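You operate a simulated robot arm through the tools that you are given. There is no shell and no other tool. Be economical: measure what you need, move in short steps, check, and stop when the job is done.

You are at the controls of a simulated robot arm. One attempt, no reset.

JOB
Measure the yellow water bottle and rack it as the white tester says.
Fine: set the colour knob to yellow; leave the tester on. Set down upright: what you pick out.

Only the result counts: the job must be done as asked and must still hold three seconds after the hand-in. Knocking over, shifting, dropping, spilling or breaking anything else fails it.

ROBOT AND FRAMES
A 7-joint arm with a two-finger parallel gripper, fixed in place. Base frame: the origin is at the foot of the arm, x ahead of it, y to its left, z up; the work surface is at about z = 900. Readings come in mm, degrees, newtons and seconds.
Its first joint turns from -166.0 to 166.0 degrees. Payload 4.4 kg.
The tool frame sits at the grasp point between the pads (the TCP): z along the fingers, y along the line on which they close. The tips reach 23 mm beyond it. Largest opening 94 mm; finger width 38, thickness 10; the body of the gripper, 54 by 96 mm, starts 39 mm behind the TCP.
Orientation is told as [roll, pitch, yaw] about the base's x, y, z axes, in that order, counted from this pose: with the fingers straight down and closing along the base's y, the tool's x points along the base's -x, its y along +y and its z along -z.

CONTROLS
- The arm moves only by the tool servo_tool. Its argument "plan" is a list of rows, each a list of 7 numbers: the opening, from 0 (shut) to 1 (fully open), then the shift along the tool's x, y, z in units of 100 mm (1.0 is 100 mm), then the turn, a rotation vector about the tool's x, y, z in units of 120 degrees (1.0 is 120 degrees). In form: [[fingers, dx, dy, dz, wx, wy, wz], ...]. A call has 1 to 10 rows; each row is the pose to reach, as a shift and turn from the pose commanded when the call began, along the tool's axes at that moment. A call with a number of a shift or a turn outside -1 to 1 is refused whole. A row lasts 0.2 s, in which the tool goes at most 50 mm and 8.6 degrees; a call with a longer step from one row to the next is refused whole, and so is a gripper value outside its range. A pose out of reach is approached as far as the arm can. The call stops where the force on the tool passes 40 N (or 10 N more than at its start, if that is more) or the arm is blocked; 0.2 s more then pass. Each finger travels about 72 mm/s and halts on what it meets, pressing with about 43 N; the grip force reading is that of the motor and also rises with nothing between the fingers. The clock runs only during rows and for 0.2 s after the last one: add rows that repeat a pose to give the fingers time. It gives the time, the measured TCP pose, the force on the tool (base axes), the opening and the grip force at its end, in the units of the frame above (readings bear some noise), with the torque about the TCP (base axes, N m) and any sound that the robot's microphone picked up.
- Cameras (640 x 400 px; columns grow to the right, rows downward): "scene" is fixed at [50.3, 649.3, 1667.8]; the picture's right is [-0.63, -0.78, 0.00], its down [-0.41, 0.33, -0.85] and it looks along [0.66, -0.53, -0.53] (base axes); focal length 313 px, centre (320, 200). "wrist" rides on the gripper at [86, 16, -74] in the tool frame; the picture's right is [-0.18, 0.98, 0.00], its down [-0.58, -0.11, -0.81] and it looks along [-0.79, -0.15, 0.59] (tool axes); focal length 243 px, centre (320, 200). There is no depth. A picture from a camera that has moved, and an enlarged one, comes with that camera's place and axes in the base frame and with its lens.
- camera(camera): a new picture of that camera. No time passes.
- inspect(camera, box): a new picture of the part [left, top, right, bottom] of that camera's present view, enlarged. No time passes.
- sign_off(): hands the job in; it is judged then, once.

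Go step by step. Nothing tells you positions but the pictures and the camera data: compare them with the known pose of the tool, close in by small moves and look again before you grip or let go. The budget is 120 turns and 76 pictures, counting those below and the enlarged ones. Unless the task says otherwise, let go and move clear before handing in, and close with one line.

The tools are called after "Request:" as name(argument=value, ...) on one line, values as JSON. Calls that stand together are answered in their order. servo_tool: Moves the arm, as the interface text tells. Its arguments: {"type":"object","properties":{"plan":{"type":"array","items":{"type":"array","items":{"type":"number"}}}},"required":["plan"]} The other tools are called the same way: camera (camera) takes a picture; inspect (camera, box) takes an enlarged picture of a part of a camera's view; sign_off () hands the job in.

At the start:

```text
time_s: 0.0
position: [796.3, 93.6, 1240.8]
tool_rot: [0.0, 0.0, 0.0]
ft_force: [0.7, 0.5, 0.3]
torque: [0.02, 0.02, -0.01]
width: 93.9
finger_force: 0.1
```

scene: 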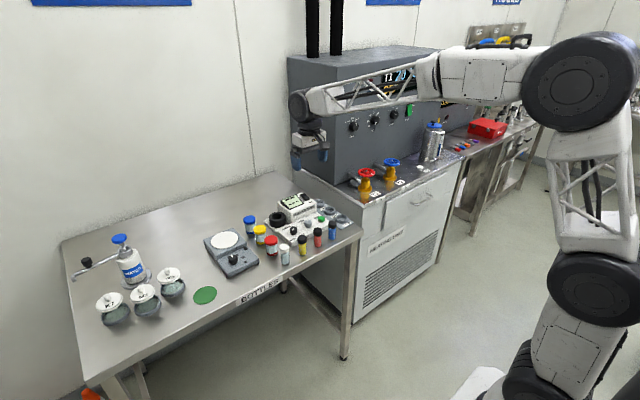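
wrist: 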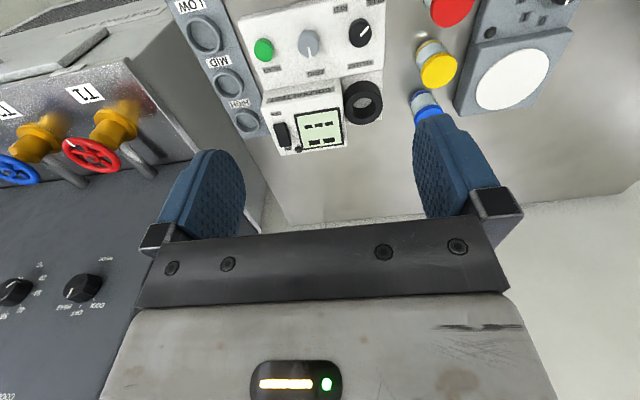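

I see a bottle table with a white tester, a LOW/MID/HIGH rack, and several coloured bottles. I'll enlarge these parts first.

Request:
inspect(camera="scene", box=[230, 180, 370, 275])

Request:
inspect(camera="wrist", box=[160, 0, 480, 200])

```text
4.21 times, centred on (300, 228) of scene
camera zoom: at [50.3, 649.3, 1667.8], right [-0.63, -0.78, 0.0], down [-0.41, 0.33, -0.85], along [0.66, -0.53, -0.53], focal length 1317 px, centre (404, 84)
```

zoom: 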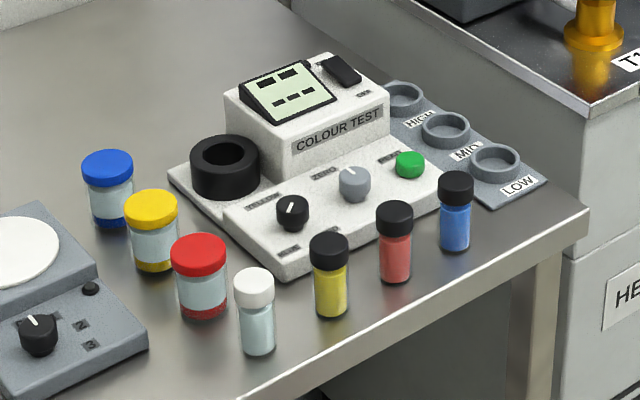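

```text
2.00 times, centred on (320, 100) of wrist
camera zoom: at [709.7, 109.5, 1314.8], right [0.18, 0.98, 0.0], down [0.58, -0.11, 0.81], along [0.79, -0.15, -0.59], focal length 485 px, centre (320, 400)
```

zoom: 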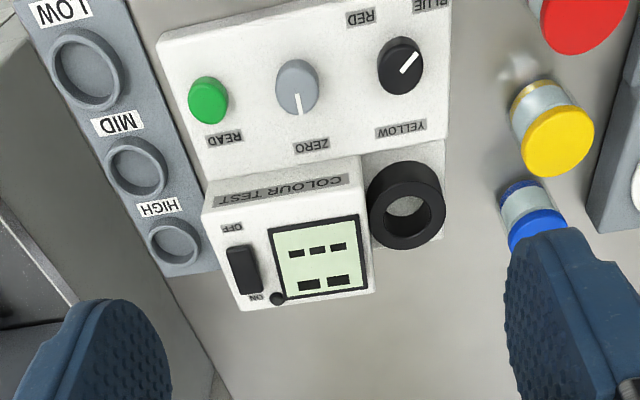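

Request:
inspect(camera="wrist", box=[260, 100, 390, 180])

Request:
inspect(camera="scene", box=[280, 185, 340, 222])

Request:
inspect(camera="wrist", box=[230, 0, 390, 100])

```text
4.92 times, centred on (325, 140) of wrist
camera zoom: at [709.7, 109.5, 1314.8], right [0.18, 0.98, 0.0], down [0.58, -0.11, 0.81], along [0.79, -0.15, -0.59], focal length 1194 px, centre (295, 495)
```

zoom: 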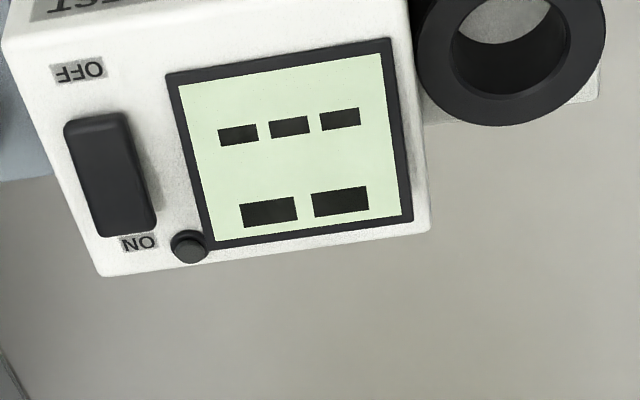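

```text
10.67 times, centred on (310, 204) of scene
camera zoom: at [50.3, 649.3, 1667.8], right [-0.63, -0.78, 0.0], down [-0.41, 0.33, -0.85], along [0.66, -0.53, -0.53], focal length 3335 px, centre (427, 163)
```

zoom: 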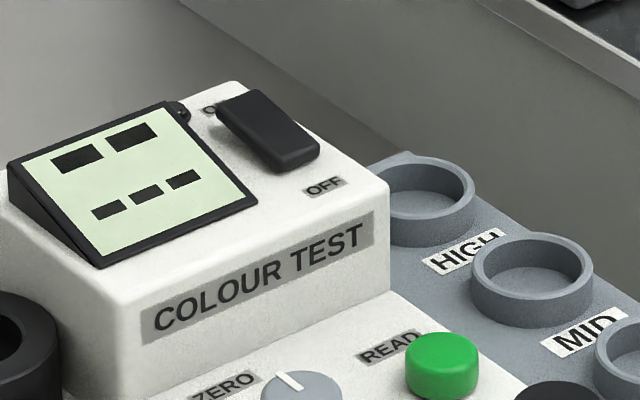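

```text
4.00 times, centred on (310, 50) of wrist
camera zoom: at [709.7, 109.5, 1314.8], right [0.18, 0.98, 0.0], down [0.58, -0.11, 0.81], along [0.79, -0.15, -0.59], focal length 970 px, centre (360, 800)
```

zoom: 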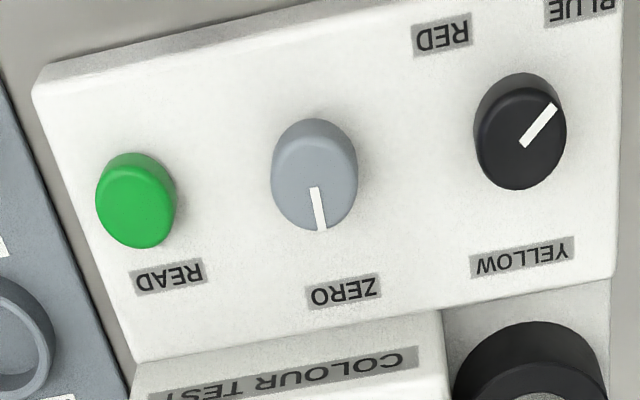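

The jars are about 50 mm wide, too wide for the 37 mm cell. The slim black-capped vial of yellow water fits, and the white-capped vial is probably the blank. The knob points to BLUE. I'll move closer for a better look.

Request:
servo_tool(plan=[[1, 0.25, -0.1, 0.3, 0, 0, 0], [1, 0.5, -0.2, 0.6, 0, 0, 0], [1, 0.76, -0.3, 0.95, 0, 0, 0], [1, 0.76, -0.3, 0.95, 0, 0, 0]])

Request:
camera(camera="wrist")

```text
time_s: 1.0
position: [722.0, 62.9, 1145.3]
tool_rot: [0.0, -0.1, 0.0]
ft_force: [0.3, 0.2, 0.7]
torque: [0.01, 0.01, 0.04]
width: 93.7
finger_force: 0.0
```

```text
68 pictures are left
camera wrist: at [633.6, 79.3, 1219.0], right [0.18, 0.98, 0.0], down [0.58, -0.11, 0.81], along [0.79, -0.15, -0.59], focal length 243 px, centre (320, 200)
```

wrist: 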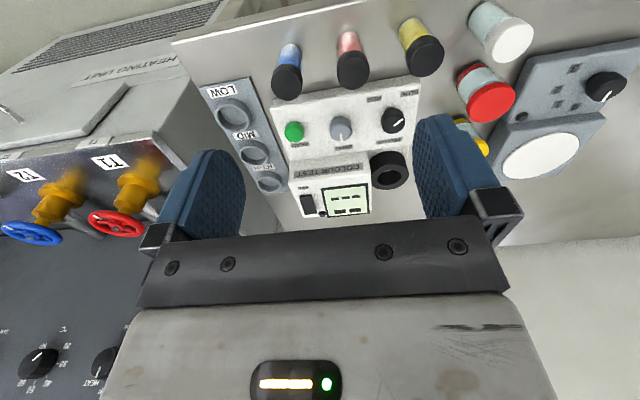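

I now have a second viewpoint, so I'll enlarge it to measure the positions.

Request:
inspect(camera="wrist", box=[200, 70, 420, 218])

Request:
inspect(camera="wrist", box=[260, 0, 540, 150])

```text
2.70 times, centred on (310, 144) of wrist
camera zoom: at [633.6, 79.3, 1219.0], right [0.18, 0.98, 0.0], down [0.58, -0.11, 0.81], along [0.79, -0.15, -0.59], focal length 656 px, centre (347, 351)
```

zoom: 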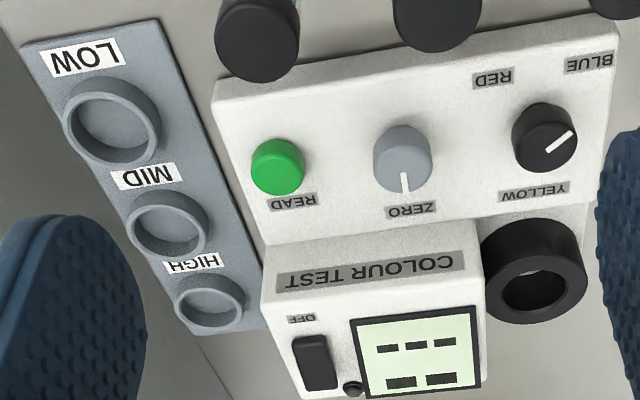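

```text
2.29 times, centred on (400, 75) of wrist
camera zoom: at [633.6, 79.3, 1219.0], right [0.18, 0.98, 0.0], down [0.58, -0.11, 0.81], along [0.79, -0.15, -0.59], focal length 555 px, centre (137, 486)
```

zoom: 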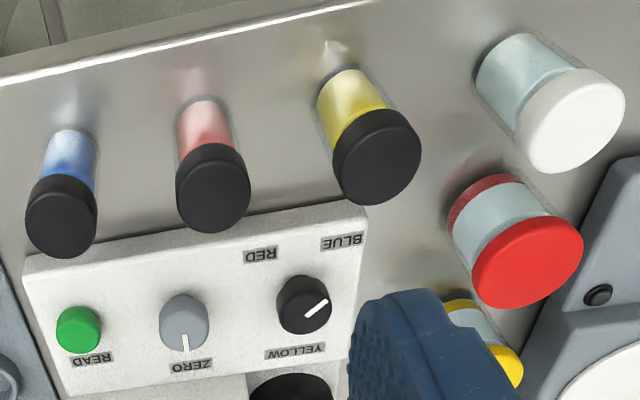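

Positions triangulated so far (mm):
- **Knob:** (846,138), top z 944.
- **Cell:** (965,139), top z 939.
- **Yellow vial:** (750,157).
- **Rack slots:** y≈-84, x 819/892/970.
- **Power rocker:** (959,-1,984).

Next I'll look closely at the rocker and the display.

Request:
inspect(camera="wrist", box=[296, 185, 330, 218])

Request:
inspect(camera="scene", box=[294, 190, 314, 203])

```text
12.12 times, centred on (313, 202) of wrist
camera zoom: at [633.6, 79.3, 1219.0], right [0.18, 0.98, 0.0], down [0.58, -0.11, 0.81], along [0.79, -0.15, -0.59], focal length 2941 px, centre (405, 182)
```

zoom: 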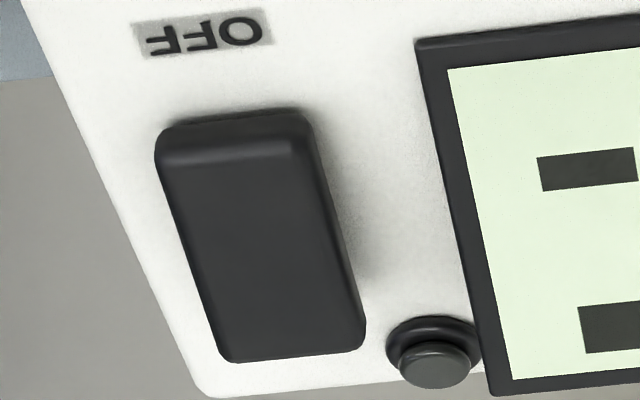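

```text
16.00 times, centred on (304, 196) of scene
camera zoom: at [50.3, 649.3, 1667.8], right [-0.63, -0.78, 0.0], down [-0.41, 0.33, -0.85], along [0.66, -0.53, -0.53], focal length 5003 px, centre (576, 256)
```

zoom: 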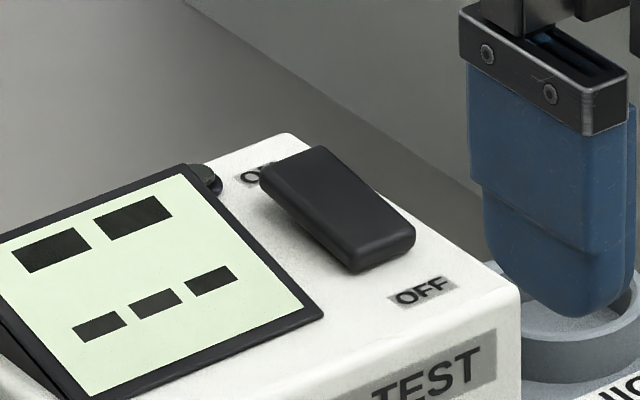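

The rocker's ON end is raised, so the tester is off. I'll shut the fingers, turn the tool to yaw -90 so the tip is thin along x, and move toward the rocker.

Request:
servo_tool(plan=[[0, -0.1, -0.07, 0, 0, 0, 0.07], [0, -0.2, -0.14, 0, 0, 0, 0.14], [0, -0.3, -0.21, 0, 0, 0, 0.21], [0, -0.4, -0.28, 0, 0, 0, 0.28], [0, -0.5, -0.35, 0, 0, 0, 0.35], [0, -0.6, -0.42, 0, 0, 0, 0.42], [0, -0.7, -0.49, 0, 0, 0, 0.49], [0, -0.8, -0.56, 0, 0, 0, 0.56], [0, -0.9, -0.63, 0, 0, 0, 0.63], [0, -1.0, -0.7, 0, 0, 0, 0.7]])

```text
time_s: 3.2
position: [820.9, -7.2, 1145.0]
tool_rot: [0.0, 0.0, -84.1]
ft_force: [-0.4, 0.1, -0.5]
torque: [-0.01, -0.03, 0.0]
width: 0.0
finger_force: 42.2
```

The turn is nearly complete. I'll finish it before translating.

Request:
servo_tool(plan=[[0, 0, 0, 0, 0, 0, 0.049], [0, 0, 0, 0, 0, 0, 0.049]])

```text
time_s: 3.8
position: [819.5, -5.7, 1146.4]
tool_rot: [0.0, 0.0, -89.9]
ft_force: [-0.8, 1.4, 0.6]
torque: [-0.01, 0.01, -0.01]
width: 0.0
finger_force: 42.7
```

Request:
servo_tool(plan=[[0, 0, 0.4, 0.2, 0, 0, 0], [0, 0, 0.8, 0.4, 0, 0, 0], [0, 0, 1.0, 0.7, 0, 0, 0], [0, 0, 1.0, 0.7, 0, 0, 0]])

Request:
servo_tool(plan=[[0, 0, 0.3, 0.2, 0, 0, 0], [0, 0, 0.53, 0.35, 0, 0, 0], [0, 0, 0.53, 0.35, 0, 0, 0]])

Request:
camera(camera="wrist")

Request:
inspect(camera="scene", box=[270, 165, 350, 215])

```text
time_s: 4.8
position: [921.6, -6.6, 1075.2]
tool_rot: [0.0, 0.0, -89.8]
ft_force: [-0.5, -0.7, 0.1]
torque: [0.0, 0.0, -0.02]
width: 0.0
finger_force: 42.8
```

```text
time_s: 5.6
position: [973.3, -6.1, 1040.4]
tool_rot: [0.0, 0.0, -89.9]
ft_force: [-0.2, 0.2, -1.5]
torque: [-0.04, -0.03, -0.02]
width: 0.0
finger_force: 42.8
```

```text
63 pictures are left
camera wrist: at [989.3, 79.7, 1115.0], right [0.98, -0.18, 0.0], down [-0.11, -0.58, 0.81], along [-0.15, -0.79, -0.59], focal length 243 px, centre (320, 200)
```

wrist: 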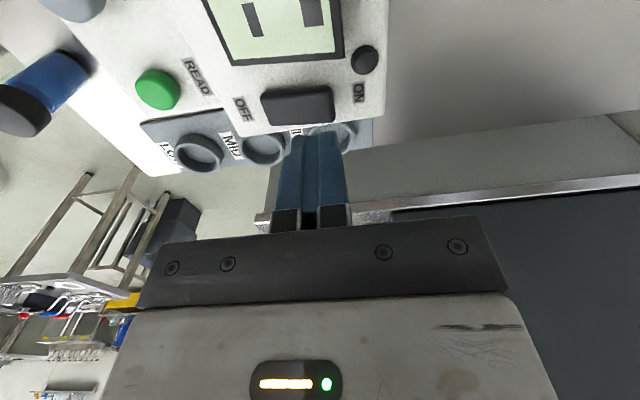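

```text
8.00 times, centred on (310, 190) of scene
camera zoom: at [50.3, 649.3, 1667.8], right [-0.63, -0.78, 0.0], down [-0.41, 0.33, -0.85], along [0.66, -0.53, -0.53], focal length 2502 px, centre (400, 280)
```

zoom: 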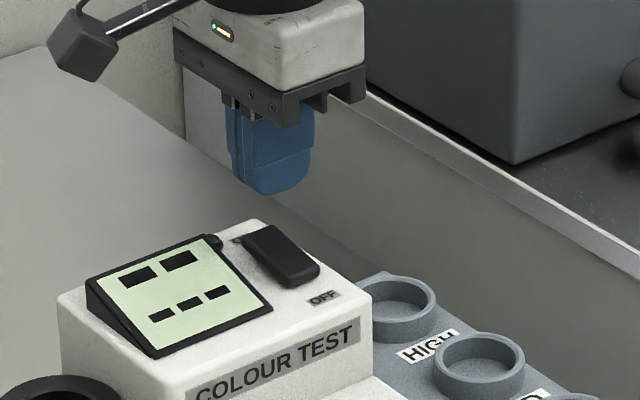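

The tip is over the ON end of the rocker. I'll press down in small steps.

Request:
servo_tool(plan=[[0, 0, 0, 0.12, 0, 0, 0], [0, 0, 0, 0.24, 0, 0, 0], [0, 0, 0, 0.27, 0, 0, 0], [0, 0, 0, 0.29, 0, 0, 0], [0, 0, 0, 0.31, 0, 0, 0], [0, 0, 0, 0.33, 0, 0, 0], [0, 0, 0, 0.35, 0, 0, 0], [0, 0, 0, 0.37, 0, 0, 0]])

Request:
inspect(camera="scene", box=[280, 175, 330, 206])

```text
time_s: 7.4
position: [975.2, -6.4, 1010.1]
tool_rot: [0.3, -0.1, -89.9]
ft_force: [2.4, 0.2, 2.1]
torque: [0.03, -0.03, -0.01]
width: 0.0
finger_force: 42.6
stopped in row 8: the force on the tool passed its limit at 44 N (the readings are from after the stop); the commanded pose is now the measured one
```

```text
12.80 times, centred on (305, 190) of scene
camera zoom: at [50.3, 649.3, 1667.8], right [-0.63, -0.78, 0.0], down [-0.41, 0.33, -0.85], along [0.66, -0.53, -0.53], focal length 4002 px, centre (512, 322)
```

zoom: 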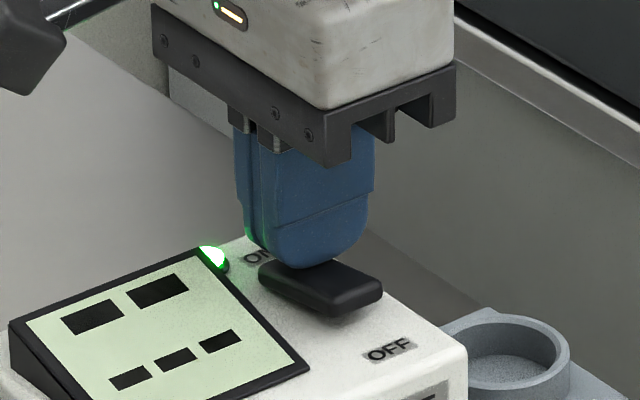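

The lamp is lit, so the tester is on. Next I'll rise and move over the colour knob, turning the tool back toward yaw 0.

Request:
servo_tool(plan=[[0, 0, 0, -0.4, 0, 0, 0], [0, 0, 0, -0.8, 0, 0, 0], [0, 0.12, -0.12, -0.8, 0, 0, -0.07], [0, 0.25, -0.25, -0.8, 0, 0, -0.14], [0.3, 0.37, -0.37, -0.8, 0, 0, -0.21], [0.55, 0.5, -0.5, -0.8, 0, 0, -0.28], [0.55, 0.62, -0.62, -0.8, 0, 0, -0.35], [0.55, 0.75, -0.75, -0.8, 0, 0, -0.42], [0.55, 0.87, -0.87, -0.8, 0, 0, -0.49], [0.55, 1.0, -1.0, -0.8, 0, 0, -0.56]])

Request:
servo_tool(plan=[[0.55, 0, 0, 0, 0, 0, -0.07], [0.55, 0, 0, 0, 0, 0, -0.14], [0.55, 0, 0, 0, 0, 0, -0.188], [0.55, 0, 0, 0, 0, 0, -0.188]])

```text
time_s: 9.6
position: [874.0, 94.3, 1088.3]
tool_rot: [0.1, -0.3, -22.5]
ft_force: [-0.1, -0.2, 0.4]
torque: [-0.03, -0.01, -0.03]
width: 51.3
finger_force: 0.0
```

```text
time_s: 10.6
position: [872.5, 94.6, 1089.8]
tool_rot: [0.0, -0.3, 0.0]
ft_force: [-0.1, 0.4, 0.0]
torque: [0.03, 0.04, -0.01]
width: 51.7
finger_force: 0.1
```

Request:
servo_tool(plan=[[0.55, 0.13, 0.22, 0.2, 0, 0, 0], [0.55, 0.265, 0.434, 0.45, 0, 0, 0], [0.55, 0.265, 0.434, 0.65, 0, 0, 0], [0.55, 0.265, 0.434, 0.65, 0, 0, 0]])

Request:
camera(camera="wrist")

Request:
inspect(camera="scene", box=[260, 180, 340, 240])

```text
time_s: 11.6
position: [849.8, 137.1, 1023.2]
tool_rot: [-0.1, -0.3, -0.2]
ft_force: [0.2, 0.0, 0.2]
torque: [0.0, -0.01, -0.03]
width: 51.8
finger_force: 0.1
```

```text
60 pictures are left
camera wrist: at [760.9, 153.6, 1096.6], right [0.19, 0.98, 0.0], down [0.58, -0.11, 0.81], along [0.8, -0.15, -0.59], focal length 243 px, centre (320, 200)
```

wrist: 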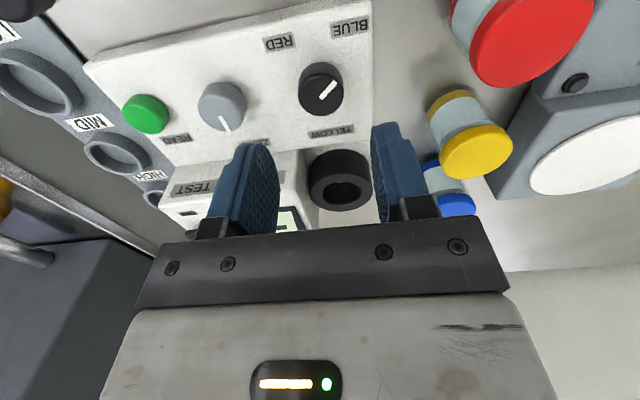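

```text
6.67 times, centred on (300, 210) of scene
camera zoom: at [50.3, 649.3, 1667.8], right [-0.63, -0.78, 0.0], down [-0.41, 0.33, -0.85], along [0.66, -0.53, -0.53], focal length 2085 px, centre (453, 133)
```

zoom: 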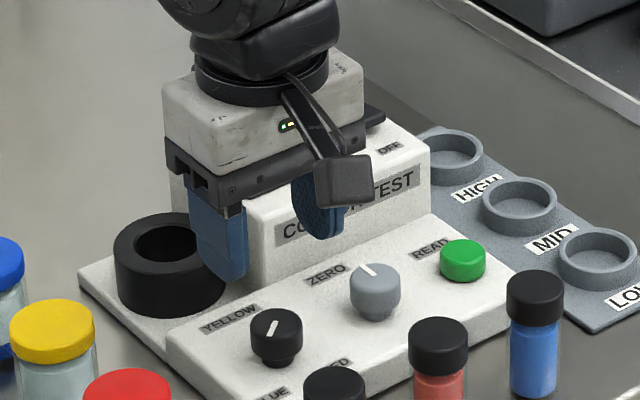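

The knob is at about (845,139), its top at z 944 and the panel at z 927. I'll descend until the tips are near z 932 and close on it.

Request:
servo_tool(plan=[[0.55, 0.04, 0.015, 0.3, 0, 0, 0], [0.55, 0.04, 0.015, 0.55, 0, 0, 0], [0.55, 0.04, 0.015, 0.68, 0, 0, 0], [0.55, 0.04, 0.015, 0.68, 0, 0, 0]])

Request:
camera(camera="wrist")

Request:
inspect(camera="scene", box=[260, 190, 340, 240])

```text
time_s: 12.6
position: [843.8, 138.9, 956.0]
tool_rot: [0.1, -0.3, -0.1]
ft_force: [0.6, -0.6, 0.6]
torque: [0.0, -0.03, -0.02]
width: 51.4
finger_force: 0.2
```

```text
58 pictures are left
camera wrist: at [756.8, 154.9, 1029.1], right [0.19, 0.98, 0.0], down [0.58, -0.11, 0.81], along [0.8, -0.15, -0.59], focal length 243 px, centre (320, 200)
```

wrist: 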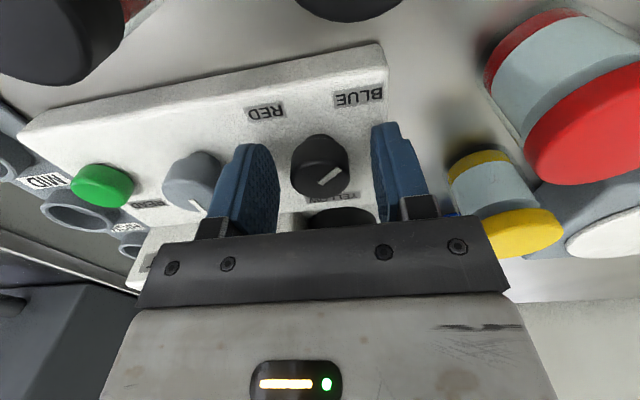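

```text
8.00 times, centred on (300, 215) of scene
camera zoom: at [50.3, 649.3, 1667.8], right [-0.63, -0.78, 0.0], down [-0.41, 0.33, -0.85], along [0.66, -0.53, -0.53], focal length 2502 px, centre (480, 80)
```

zoom: 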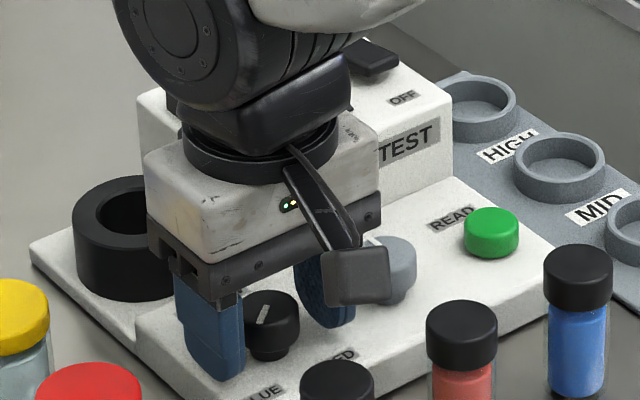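

Request:
servo_tool(plan=[[0.2, 0, 0, 0, 0, 0, 0], [0.2, 0, 0, 0, 0, 0, 0], [0.2, 0, 0, 0, 0, 0, 0]])

```text
time_s: 13.4
position: [843.2, 137.5, 955.4]
tool_rot: [0.0, -0.2, -0.1]
ft_force: [0.5, -14.9, -1.4]
torque: [-0.17, -0.2, -0.14]
width: 29.3
finger_force: 45.2
```

The knob is gripped at 29.3 mm. I'll turn it clockwise, seen from above, toward YELLOW.

Request:
servo_tool(plan=[[0.2, 0, -0.015, 0, 0, 0, 0.0], [0.2, 0, -0.015, 0, 0, 0, 0.07], [0.2, 0, -0.015, 0, 0, 0, 0.14], [0.2, 0, -0.015, 0, 0, 0, 0.21], [0.2, 0, -0.015, 0, 0, 0, 0.28], [0.2, 0, -0.015, 0, 0, 0, 0.35], [0.2, 0, -0.015, 0, 0, 0, 0.42], [0.2, 0, -0.015, 0, 0, 0, 0.49], [0.2, 0, -0.015, 0, 0, 0, 0.56], [0.2, 0, -0.015, 0, 0, 0, 0.63]])

Request:
inspect(camera="scene", box=[260, 190, 340, 240])

Request:
camera(camera="wrist")

```text
time_s: 14.4
position: [842.8, 138.7, 955.6]
tool_rot: [0.2, -0.4, -23.6]
ft_force: [-1.3, 8.9, -0.7]
torque: [-0.42, 0.07, 0.03]
width: 29.5
finger_force: 44.8
stopped in row 5: the force on the tool passed its limit at 42 N (the readings are from after the stop); the commanded pose is now the measured one
```

```text
8.00 times, centred on (300, 215) of scene
camera zoom: at [50.3, 649.3, 1667.8], right [-0.63, -0.78, 0.0], down [-0.41, 0.33, -0.85], along [0.66, -0.53, -0.53], focal length 2502 px, centre (480, 80)
```

zoom: 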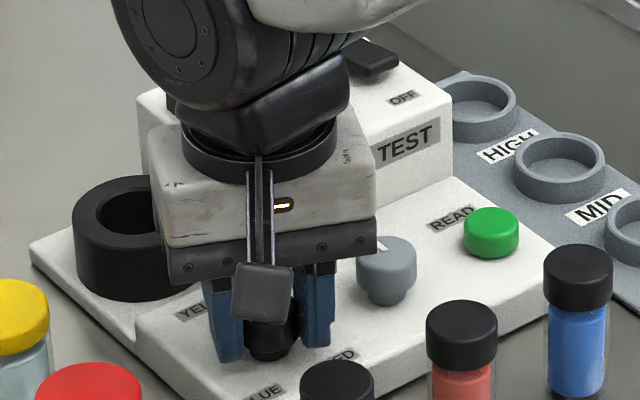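

```text
55 pictures are left
camera wrist: at [770.8, 188.6, 1029.2], right [0.56, 0.83, 0.0], down [0.48, -0.33, 0.81], along [0.67, -0.45, -0.59], focal length 243 px, centre (320, 200)
```

wrist: 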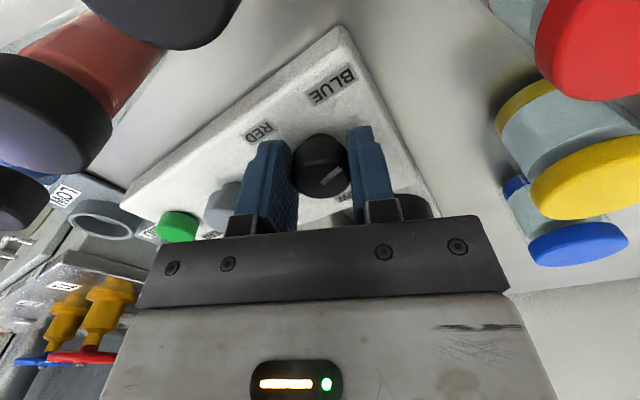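

Request:
inspect(camera="wrist", box=[270, 110, 390, 230])

```text
3.33 times, centred on (330, 170) of wrist
camera zoom: at [770.8, 188.6, 1029.2], right [0.56, 0.83, 0.0], down [0.48, -0.33, 0.81], along [0.67, -0.45, -0.59], focal length 809 px, centre (287, 300)
```

zoom: 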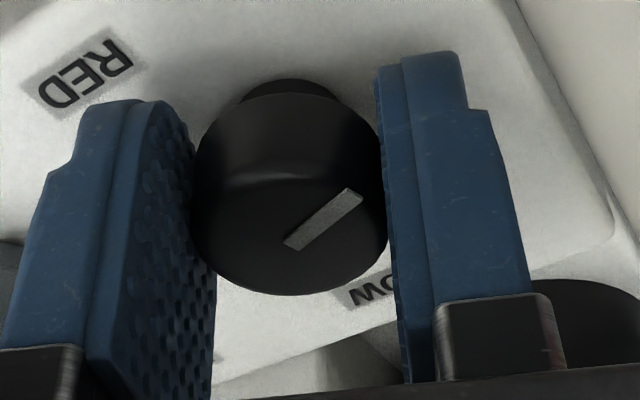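

The knob axis is really at about (851,138), about 8 mm off my grip centre, and that explains the side force. I'll open, re-centre and grip again.

Request:
servo_tool(plan=[[0.5, 0, 0, 0, 0, 0, 0], [0.5, 0, 0, 0, 0, 0, 0], [0.5, -0.085, 0.01, 0, 0, 0, 0], [0.5, -0.085, 0.01, 0, 0, 0, 0], [0.2, -0.085, 0.01, 0, 0, 0, 0], [0.2, -0.085, 0.01, 0, 0, 0, 0], [0.2, -0.085, 0.01, 0, 0, 0, 0]])

```text
time_s: 16.0
position: [851.5, 135.7, 955.2]
tool_rot: [0.2, -0.4, -23.6]
ft_force: [-4.6, -17.1, 2.3]
torque: [-0.37, 0.21, 0.07]
width: 29.0
finger_force: 45.0
```

Request:
servo_tool(plan=[[0.2, 0, -0.015, 0, 0, 0, 0.05], [0.2, 0, -0.015, 0, 0, 0, 0.1], [0.2, 0, -0.015, 0, 0, 0, 0.15], [0.2, 0, -0.015, 0, 0, 0, 0.2], [0.2, 0, -0.015, 0, 0, 0, 0.25], [0.2, 0, -0.015, 0, 0, 0, 0.3]])

Request:
inspect(camera="wrist", box=[270, 110, 390, 230])

```text
time_s: 17.1
position: [850.4, 132.8, 955.5]
tool_rot: [0.3, -0.3, -49.2]
ft_force: [-8.9, -6.0, 4.4]
torque: [-0.4, 0.37, 0.09]
width: 29.2
finger_force: 45.3
stopped in row 5: the force on the tool passed its limit at 43 N (the readings are from after the stop); the commanded pose is now the measured one
```

```text
3.33 times, centred on (330, 170) of wrist
camera zoom: at [806.5, 209.2, 1029.4], right [0.86, 0.5, 0.0], down [0.29, -0.51, 0.81], along [0.41, -0.7, -0.59], focal length 809 px, centre (287, 300)
```

zoom: 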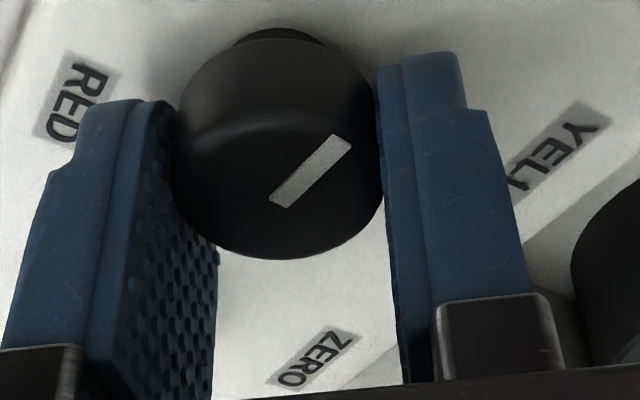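

Request:
servo_tool(plan=[[0.5, 0, 0, 0, 0, 0, 0], [0.5, 0, 0, 0, 0, 0, 0], [0.5, 0, 0, 0, 0, 0, 0]])

Request:
inspect(camera="wrist", box=[250, 110, 410, 230])

```text
time_s: 17.9
position: [851.2, 132.9, 955.4]
tool_rot: [0.1, -0.2, -49.2]
ft_force: [-0.1, 0.2, -0.4]
torque: [-0.03, -0.02, 0.01]
width: 47.2
finger_force: 0.0
```

```text
3.33 times, centred on (330, 170) of wrist
camera zoom: at [806.7, 209.6, 1029.2], right [0.87, 0.5, 0.0], down [0.29, -0.51, 0.81], along [0.41, -0.7, -0.59], focal length 809 px, centre (287, 300)
```

zoom: 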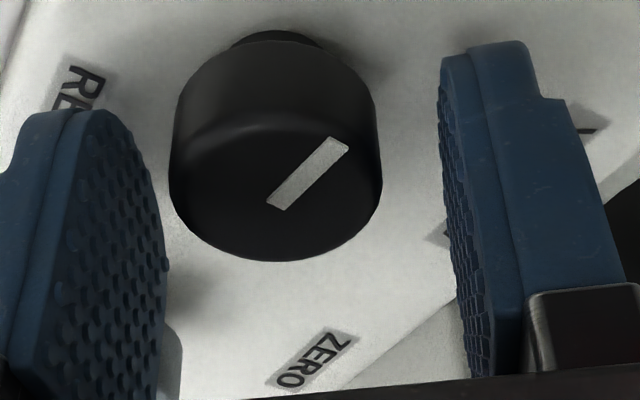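

From contact forces and views at 29 mm width, the knob axis is at (846,138) and its pointer is at about 83°, with YELLOW at about 0°. I'll re-centre, grip and continue.

Request:
servo_tool(plan=[[0.5, 0.071, -0.007, 0, 0, 0, 0], [0.5, 0.071, -0.007, 0, 0, 0, 0], [0.2, 0.071, -0.007, 0, 0, 0, 0], [0.2, 0.071, -0.007, 0, 0, 0, 0], [0.2, 0.071, -0.007, 0, 0, 0, 0]])

Request:
servo_tool(plan=[[0.2, 0, 0, 0, 0, 0, 0.05], [0.2, 0, 0, 0, 0, 0, 0.1], [0.2, 0, 0, 0, 0, 0, 0.15], [0.2, 0, 0, 0, 0, 0, 0.2], [0.2, 0, 0, 0, 0, 0, 0.25], [0.2, 0, 0, 0, 0, 0, 0.3], [0.2, 0, 0, 0, 0, 0, 0.35], [0.2, 0, 0, 0, 0, 0, 0.35]])

Request:
inspect(camera="wrist", box=[250, 110, 410, 230])

```text
time_s: 19.1
position: [846.5, 138.5, 955.3]
tool_rot: [0.2, -0.2, -49.3]
ft_force: [3.1, 4.1, -0.9]
torque: [-0.1, 0.25, -0.02]
width: 28.8
finger_force: 45.1
```

```text
time_s: 20.8
position: [846.6, 138.7, 955.9]
tool_rot: [0.3, 0.0, -91.1]
ft_force: [9.4, 2.8, -3.7]
torque: [0.0, 0.5, 0.01]
width: 29.0
finger_force: 44.5
stopped in row 8: the force on the tool passed its limit at 41 N (the readings are from after the stop); the commanded pose is now the measured one
```

```text
3.33 times, centred on (330, 170) of wrist
camera zoom: at [864.4, 225.0, 1029.5], right [0.98, -0.21, 0.01], down [-0.13, -0.58, 0.81], along [-0.16, -0.79, -0.59], focal length 809 px, centre (287, 300)
```

zoom: 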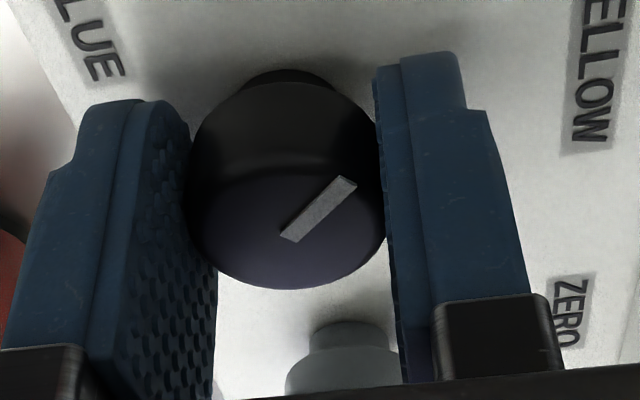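

The knob is turning, with about 42° left. I'll regrip to relieve the side load and finish.

Request:
servo_tool(plan=[[0.42, 0, 0, 0, 0, 0, 0], [0.42, 0, 0, 0, 0, 0, 0], [0.2, -0.005, -0.005, 0, 0, 0, 0], [0.2, -0.005, -0.005, 0, 0, 0, 0], [0.2, -0.005, -0.005, 0, 0, 0, 0]])

Request:
servo_tool(plan=[[0.2, 0, 0, 0, 0, 0, 0.05], [0.2, 0, 0, 0, 0, 0, 0.1], [0.2, 0, 0, 0, 0, 0, 0.15], [0.2, 0, 0, 0, 0, 0, 0.2], [0.2, 0, 0, 0, 0, 0, 0.25], [0.2, 0, 0, 0, 0, 0, 0.3], [0.2, 0, 0, 0, 0, 0, 0.34]])

Request:
inspect(camera="wrist", box=[240, 80, 440, 230])

```text
time_s: 22.0
position: [848.2, 139.1, 955.2]
tool_rot: [0.4, 0.1, -91.2]
ft_force: [30.0, 16.3, -8.0]
torque: [-0.27, 0.29, 0.02]
width: 28.9
finger_force: 45.2
```

```text
time_s: 22.6
position: [847.0, 138.4, 955.9]
tool_rot: [0.3, 0.1, -102.7]
ft_force: [10.5, 1.0, -5.2]
torque: [0.0, 0.48, 0.02]
width: 28.9
finger_force: 44.7
stopped in row 3: the force on the tool passed its limit at 45 N (the readings are from after the stop); the commanded pose is now the measured one
```

```text
2.67 times, centred on (340, 155) of wrist
camera zoom: at [881.2, 219.3, 1030.0], right [0.92, -0.4, 0.01], down [-0.24, -0.54, 0.8], along [-0.31, -0.74, -0.59], focal length 647 px, centre (267, 320)
```

zoom: 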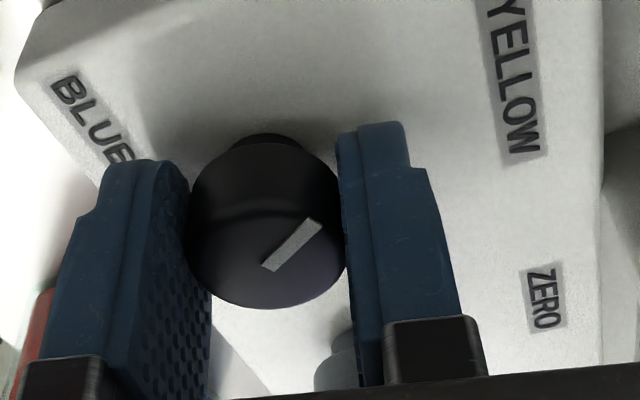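

The force pattern now places the knob axis at about (849,136.5). I'll re-centre there and finish the turn.

Request:
servo_tool(plan=[[0.45, 0, 0, 0, 0, 0, 0], [0.45, 0, 0, 0, 0, 0, 0], [0.45, -0.015, 0.024, 0, 0, 0, 0], [0.45, -0.015, 0.024, 0, 0, 0, 0], [0.2, -0.015, 0.024, 0, 0, 0, 0], [0.2, -0.015, 0.024, 0, 0, 0, 0], [0.2, -0.015, 0.024, 0, 0, 0, 0]])

Request:
servo_tool(plan=[[0.2, 0, 0, 0, 0, 0, 0.05], [0.2, 0, 0, 0, 0, 0, 0.1], [0.2, 0, 0, 0, 0, 0, 0.15], [0.2, 0, 0, 0, 0, 0, 0.2], [0.2, 0, 0, 0, 0, 0, 0.25]])

Request:
inspect(camera="wrist", box=[240, 80, 440, 230])

```text
time_s: 24.2
position: [847.5, 136.8, 955.0]
tool_rot: [0.3, 0.1, -102.7]
ft_force: [-28.9, 3.7, 7.0]
torque: [-0.18, 0.66, 0.04]
width: 31.4
finger_force: 14.1
```

```text
time_s: 25.4
position: [848.2, 137.5, 954.8]
tool_rot: [0.3, 0.3, -132.8]
ft_force: [-28.9, 15.5, -0.4]
torque: [0.19, 0.41, 0.04]
width: 33.4
finger_force: 16.2
```

```text
2.67 times, centred on (340, 155) of wrist
camera zoom: at [918.4, 189.0, 1030.3], right [0.6, -0.8, 0.0], down [-0.48, -0.35, 0.8], along [-0.64, -0.48, -0.6], focal length 647 px, centre (267, 320)
```

zoom: 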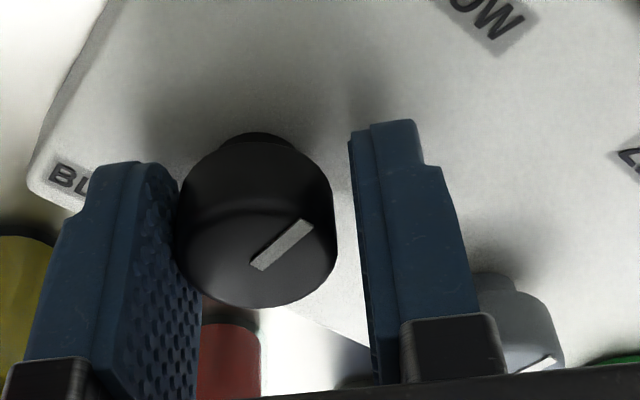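

The pointer now reads about 0°, toward YELLOW. I'll release, rise and look.

Request:
servo_tool(plan=[[0.6, 0, 0, 0, 0, 0, 0], [0.6, 0, 0, 0, 0, 0, 0], [0.6, 0, 0, -0.3, 0, 0, 0], [0.6, 0, 0, -0.7, 0, 0, 0], [0.6, 0, 0, -1.0, 0, 0, 0], [0.6, 0, 0, -1.0, 0, 0, 0]])

Request:
inspect(camera="scene", box=[270, 190, 340, 240])

Request:
camera(camera="wrist")

```text
time_s: 26.9
position: [849.9, 135.9, 1055.2]
tool_rot: [0.4, 0.3, -132.7]
ft_force: [-0.2, -0.4, -0.2]
torque: [0.0, 0.0, -0.01]
width: 56.3
finger_force: 0.1
```

```text
8.00 times, centred on (305, 215) of scene
camera zoom: at [50.3, 649.3, 1667.8], right [-0.63, -0.78, 0.0], down [-0.41, 0.33, -0.85], along [0.66, -0.53, -0.53], focal length 2502 px, centre (440, 80)
```

zoom: 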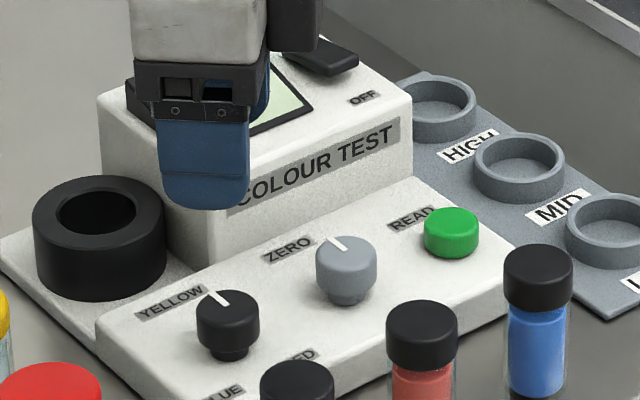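

```text
47 pictures are left
camera wrist: at [919.0, 189.2, 1130.4], right [0.6, -0.8, 0.0], down [-0.48, -0.35, 0.8], along [-0.64, -0.48, -0.6], focal length 243 px, centre (320, 200)
```

wrist: 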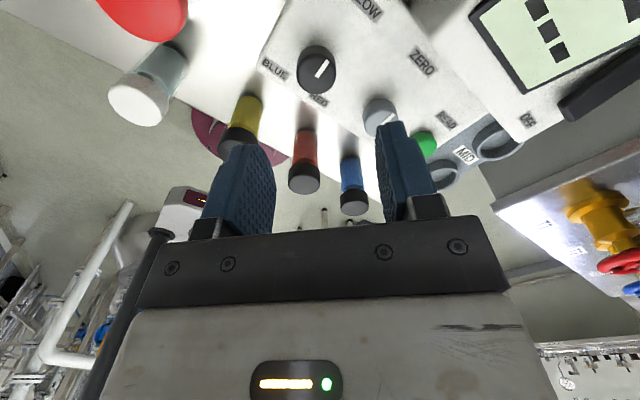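

The knob is on YELLOW. Next I'll go above the yellow vial at yaw -90, still at height.

Request:
servo_tool(plan=[[0.7, -0.09, -0.15, 0, 0, 0, -0.06], [0.7, -0.18, -0.3, 0, 0, 0, -0.12], [0.7, -0.27, -0.45, 0, 0, 0, -0.18], [0.7, -0.36, -0.6, 0, 0, 0, -0.24], [0.7, -0.45, -0.75, 0, 0, 0, -0.3], [0.7, -0.524, -0.877, 0, 0, 0, -0.356], [0.7, -0.524, -0.877, 0, 0, 0, -0.356]])

Request:
camera(camera="wrist")

Request:
inspect(camera="scene", box=[260, 190, 340, 260])

```text
time_s: 28.4
position: [748.2, 156.9, 1055.0]
tool_rot: [0.4, 0.0, -89.9]
ft_force: [0.0, -0.4, -0.8]
torque: [0.01, 0.0, 0.02]
width: 65.9
finger_force: 0.0
```

```text
46 pictures are left
camera wrist: at [764.0, 244.0, 1129.3], right [0.98, -0.18, 0.01], down [-0.11, -0.58, 0.81], along [-0.14, -0.79, -0.59], focal length 243 px, centre (320, 200)
```

wrist: 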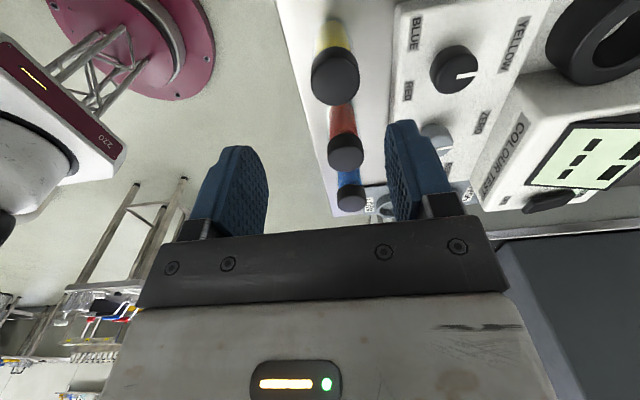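

```text
5.71 times, centred on (300, 225) of scene
camera zoom: at [50.3, 649.3, 1667.8], right [-0.63, -0.78, 0.0], down [-0.41, 0.33, -0.85], along [0.66, -0.53, -0.53], focal length 1787 px, centre (434, 57)
```

zoom: 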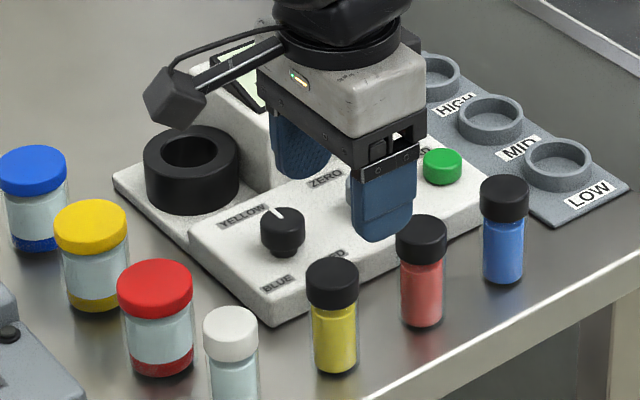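

Request:
inspect(camera="wrist", box=[280, 20, 400, 120])

Request:
inspect(camera="scene", box=[292, 228, 312, 258])

```text
4.00 times, centred on (340, 70) of wrist
camera zoom: at [764.0, 244.0, 1129.3], right [0.98, -0.18, 0.01], down [-0.11, -0.58, 0.81], along [-0.14, -0.79, -0.59], focal length 970 px, centre (240, 720)
```

zoom: 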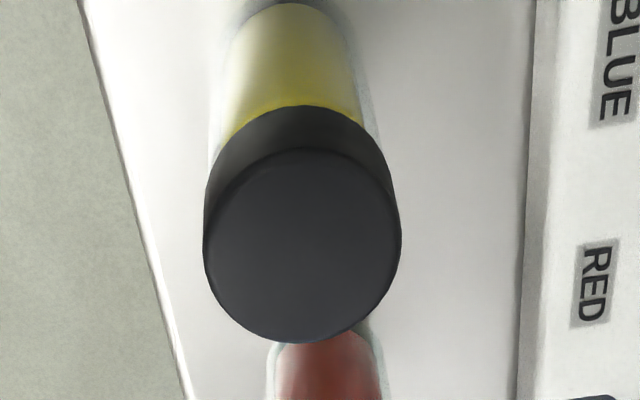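

```text
13.33 times, centred on (302, 243) of scene
camera zoom: at [50.3, 649.3, 1667.8], right [-0.63, -0.78, 0.0], down [-0.41, 0.33, -0.85], along [0.66, -0.53, -0.53], focal length 4169 px, centre (560, -373)
```

zoom: 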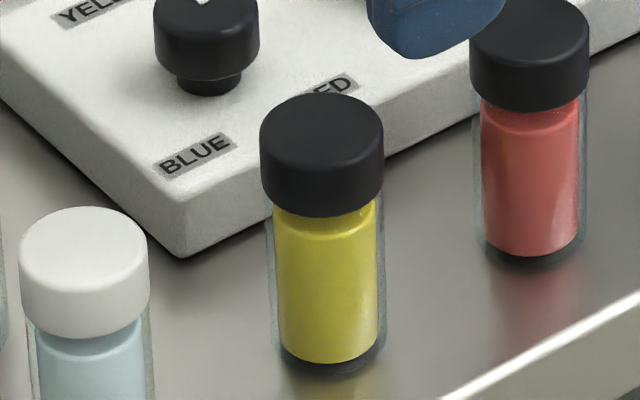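

The yellow cap's top centre is at (758,162,975), and two views agree. I'll align above it and check before straddling it.

Request:
servo_tool(plan=[[0.66, 0.046, 0.095, 0.1, 0, 0, 0], [0.66, 0.046, 0.095, 0.3, 0, 0, 0], [0.66, 0.046, 0.095, 0.48, 0, 0, 0], [0.66, 0.046, 0.095, 0.48, 0, 0, 0]])

Request:
inspect(camera="wrist", box=[200, 80, 460, 240])

Request:
inspect(camera="scene", box=[270, 200, 340, 260])

```text
time_s: 29.4
position: [757.4, 162.4, 1007.5]
tool_rot: [0.4, -0.1, -90.0]
ft_force: [-0.3, 0.4, -0.3]
torque: [-0.01, 0.0, -0.02]
width: 62.2
finger_force: 0.0
```

```text
2.46 times, centred on (330, 160) of wrist
camera zoom: at [773.2, 248.3, 1081.7], right [0.98, -0.18, 0.01], down [-0.11, -0.58, 0.81], along [-0.14, -0.79, -0.59], focal length 597 px, centre (295, 298)
```

zoom: 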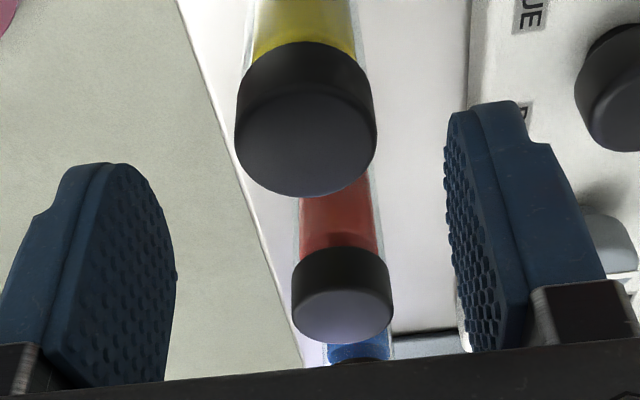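

```text
6.67 times, centred on (305, 230) of scene
camera zoom: at [50.3, 649.3, 1667.8], right [-0.63, -0.78, 0.0], down [-0.41, 0.33, -0.85], along [0.66, -0.53, -0.53], focal length 2085 px, centre (420, 0)
```

zoom: 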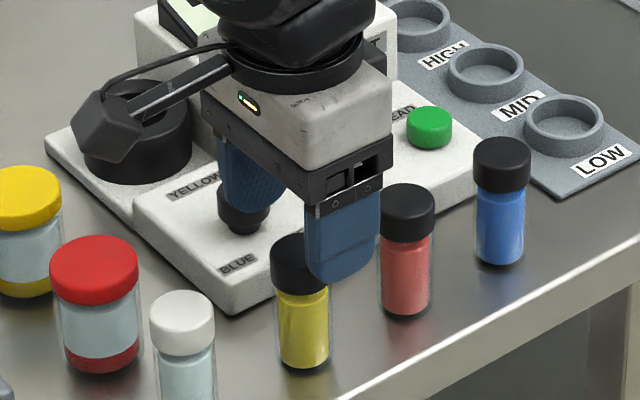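

Alignment agrees with the cap at (759,163). I'll descend and grip.

Request:
servo_tool(plan=[[0.66, 0, 0.01, 0.15, 0, 0, 0], [0.66, 0, 0.01, 0.3, 0, 0, 0], [0.66, 0, 0.01, 0.43, 0, 0, 0], [0.66, 0, 0.01, 0.43, 0, 0, 0]])

Request:
servo_tool(plan=[[0.25, 0, 0, 0, 0, 0, 0], [0.25, 0, 0, 0, 0, 0, 0], [0.25, 0, 0, 0, 0, 0, 0], [0.25, 0, 0, 0, 0, 0, 0]])

Request:
inspect(camera="wrist", box=[200, 80, 460, 240])

```text
time_s: 30.4
position: [759.8, 161.3, 964.5]
tool_rot: [0.3, 0.0, -90.0]
ft_force: [-0.7, -0.1, 0.0]
torque: [0.0, -0.01, 0.0]
width: 62.2
finger_force: 0.0
```

```text
time_s: 31.4
position: [760.2, 162.1, 964.3]
tool_rot: [0.4, 0.0, -90.0]
ft_force: [0.9, 1.2, 0.3]
torque: [0.02, 0.0, 0.01]
width: 31.7
finger_force: 42.9
```

```text
2.46 times, centred on (330, 160) of wrist
camera zoom: at [775.0, 248.7, 1038.7], right [0.98, -0.18, 0.01], down [-0.11, -0.58, 0.81], along [-0.14, -0.79, -0.59], focal length 597 px, centre (295, 298)
```

zoom: 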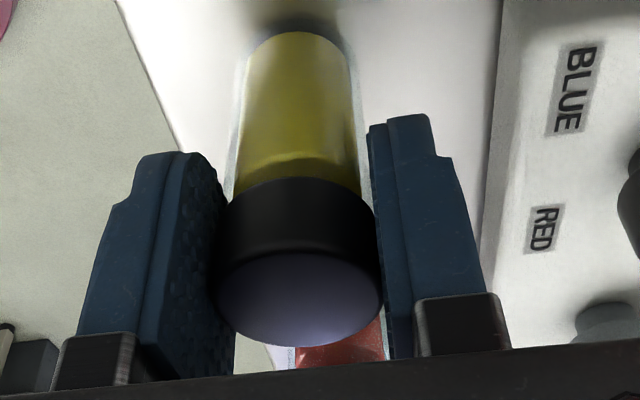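

The yellow vial is gripped at 31.7 mm. I'll lift it and carry it toward the cell.

Request:
servo_tool(plan=[[0.25, 0, 0, -0.1, 0, 0, 0], [0.25, 0, 0, -0.4, 0, 0, 0], [0.25, 0, 0, -0.8, 0, 0, 0], [0.25, 0, 0, -0.95, 0, 0, 0], [0.25, -0.03, 0.3, -0.95, 0, 0, 0], [0.25, -0.07, 0.65, -0.95, 0, 0, 0], [0.25, -0.11, 1.0, -0.95, 0, 0, 0], [0.25, -0.11, 1.0, -0.95, 0, 0, 0]])

Request:
servo_tool(plan=[[0.25, -0.03, 0.3, 0, 0, 0, 0], [0.25, -0.06, 0.6, 0, 0, 0, 0], [0.25, -0.09, 0.85, 0, 0, 0, 0], [0.25, -0.11, 0.95, 0, 0, 0, 0], [0.25, -0.11, 0.95, 0, 0, 0, 0]])

Request:
camera(camera="wrist")

Request:
inspect(camera="scene", box=[250, 175, 330, 235])

```text
time_s: 33.2
position: [858.3, 150.4, 1060.0]
tool_rot: [0.4, -0.1, -90.0]
ft_force: [0.4, 0.4, -0.3]
torque: [-0.01, -0.04, 0.01]
width: 31.6
finger_force: 43.0
```

```text
time_s: 34.5
position: [954.6, 140.3, 1060.1]
tool_rot: [0.3, 0.0, -90.0]
ft_force: [0.7, -0.1, -1.2]
torque: [-0.01, 0.01, 0.01]
width: 32.1
finger_force: 43.4
```

```text
39 pictures are left
camera wrist: at [969.3, 226.2, 1135.2], right [0.98, -0.18, 0.01], down [-0.11, -0.58, 0.81], along [-0.14, -0.79, -0.59], focal length 243 px, centre (320, 200)
```

wrist: 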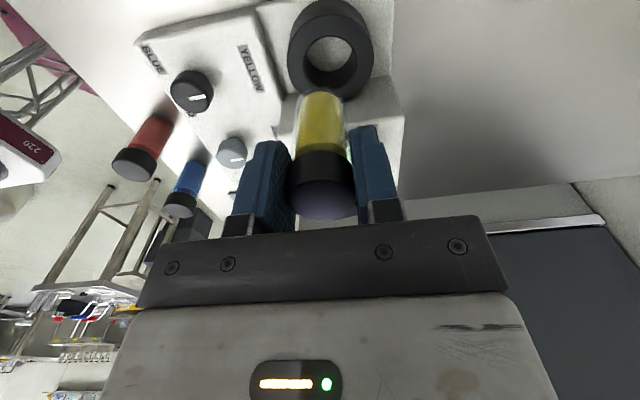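

```text
6.67 times, centred on (290, 205) of scene
camera zoom: at [50.3, 649.3, 1667.8], right [-0.63, -0.78, 0.0], down [-0.41, 0.33, -0.85], along [0.66, -0.53, -0.53], focal length 2085 px, centre (520, 167)
```

zoom: 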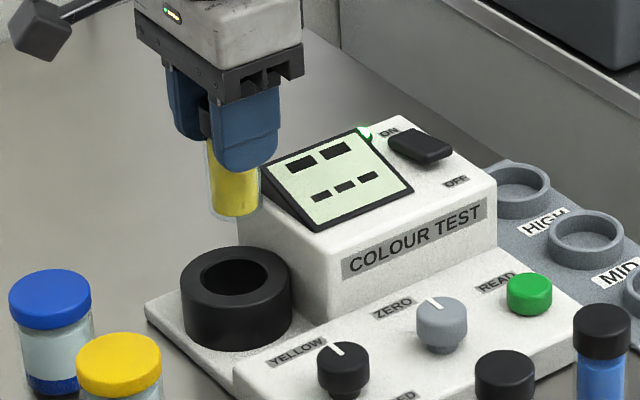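

Request:
inspect(camera="wrist", box=[265, 0, 395, 110])

Request:
inspect(camera="scene", box=[265, 195, 295, 225])

```text
3.64 times, centred on (330, 55) of wrist
camera zoom: at [969.3, 226.2, 1135.2], right [0.98, -0.18, 0.01], down [-0.11, -0.58, 0.81], along [-0.14, -0.79, -0.59], focal length 882 px, centre (284, 727)
```

zoom: 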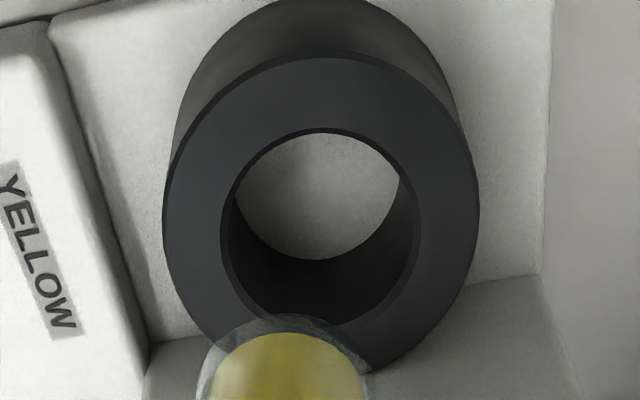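

```text
13.33 times, centred on (280, 210) of scene
camera zoom: at [50.3, 649.3, 1667.8], right [-0.63, -0.78, 0.0], down [-0.41, 0.33, -0.85], along [0.66, -0.53, -0.53], focal length 4169 px, centre (853, 67)
```

zoom: 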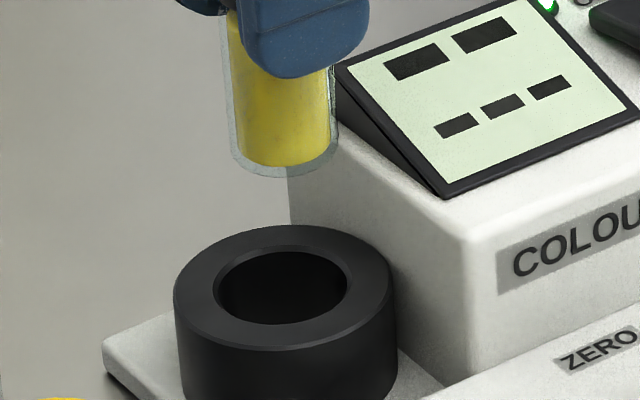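

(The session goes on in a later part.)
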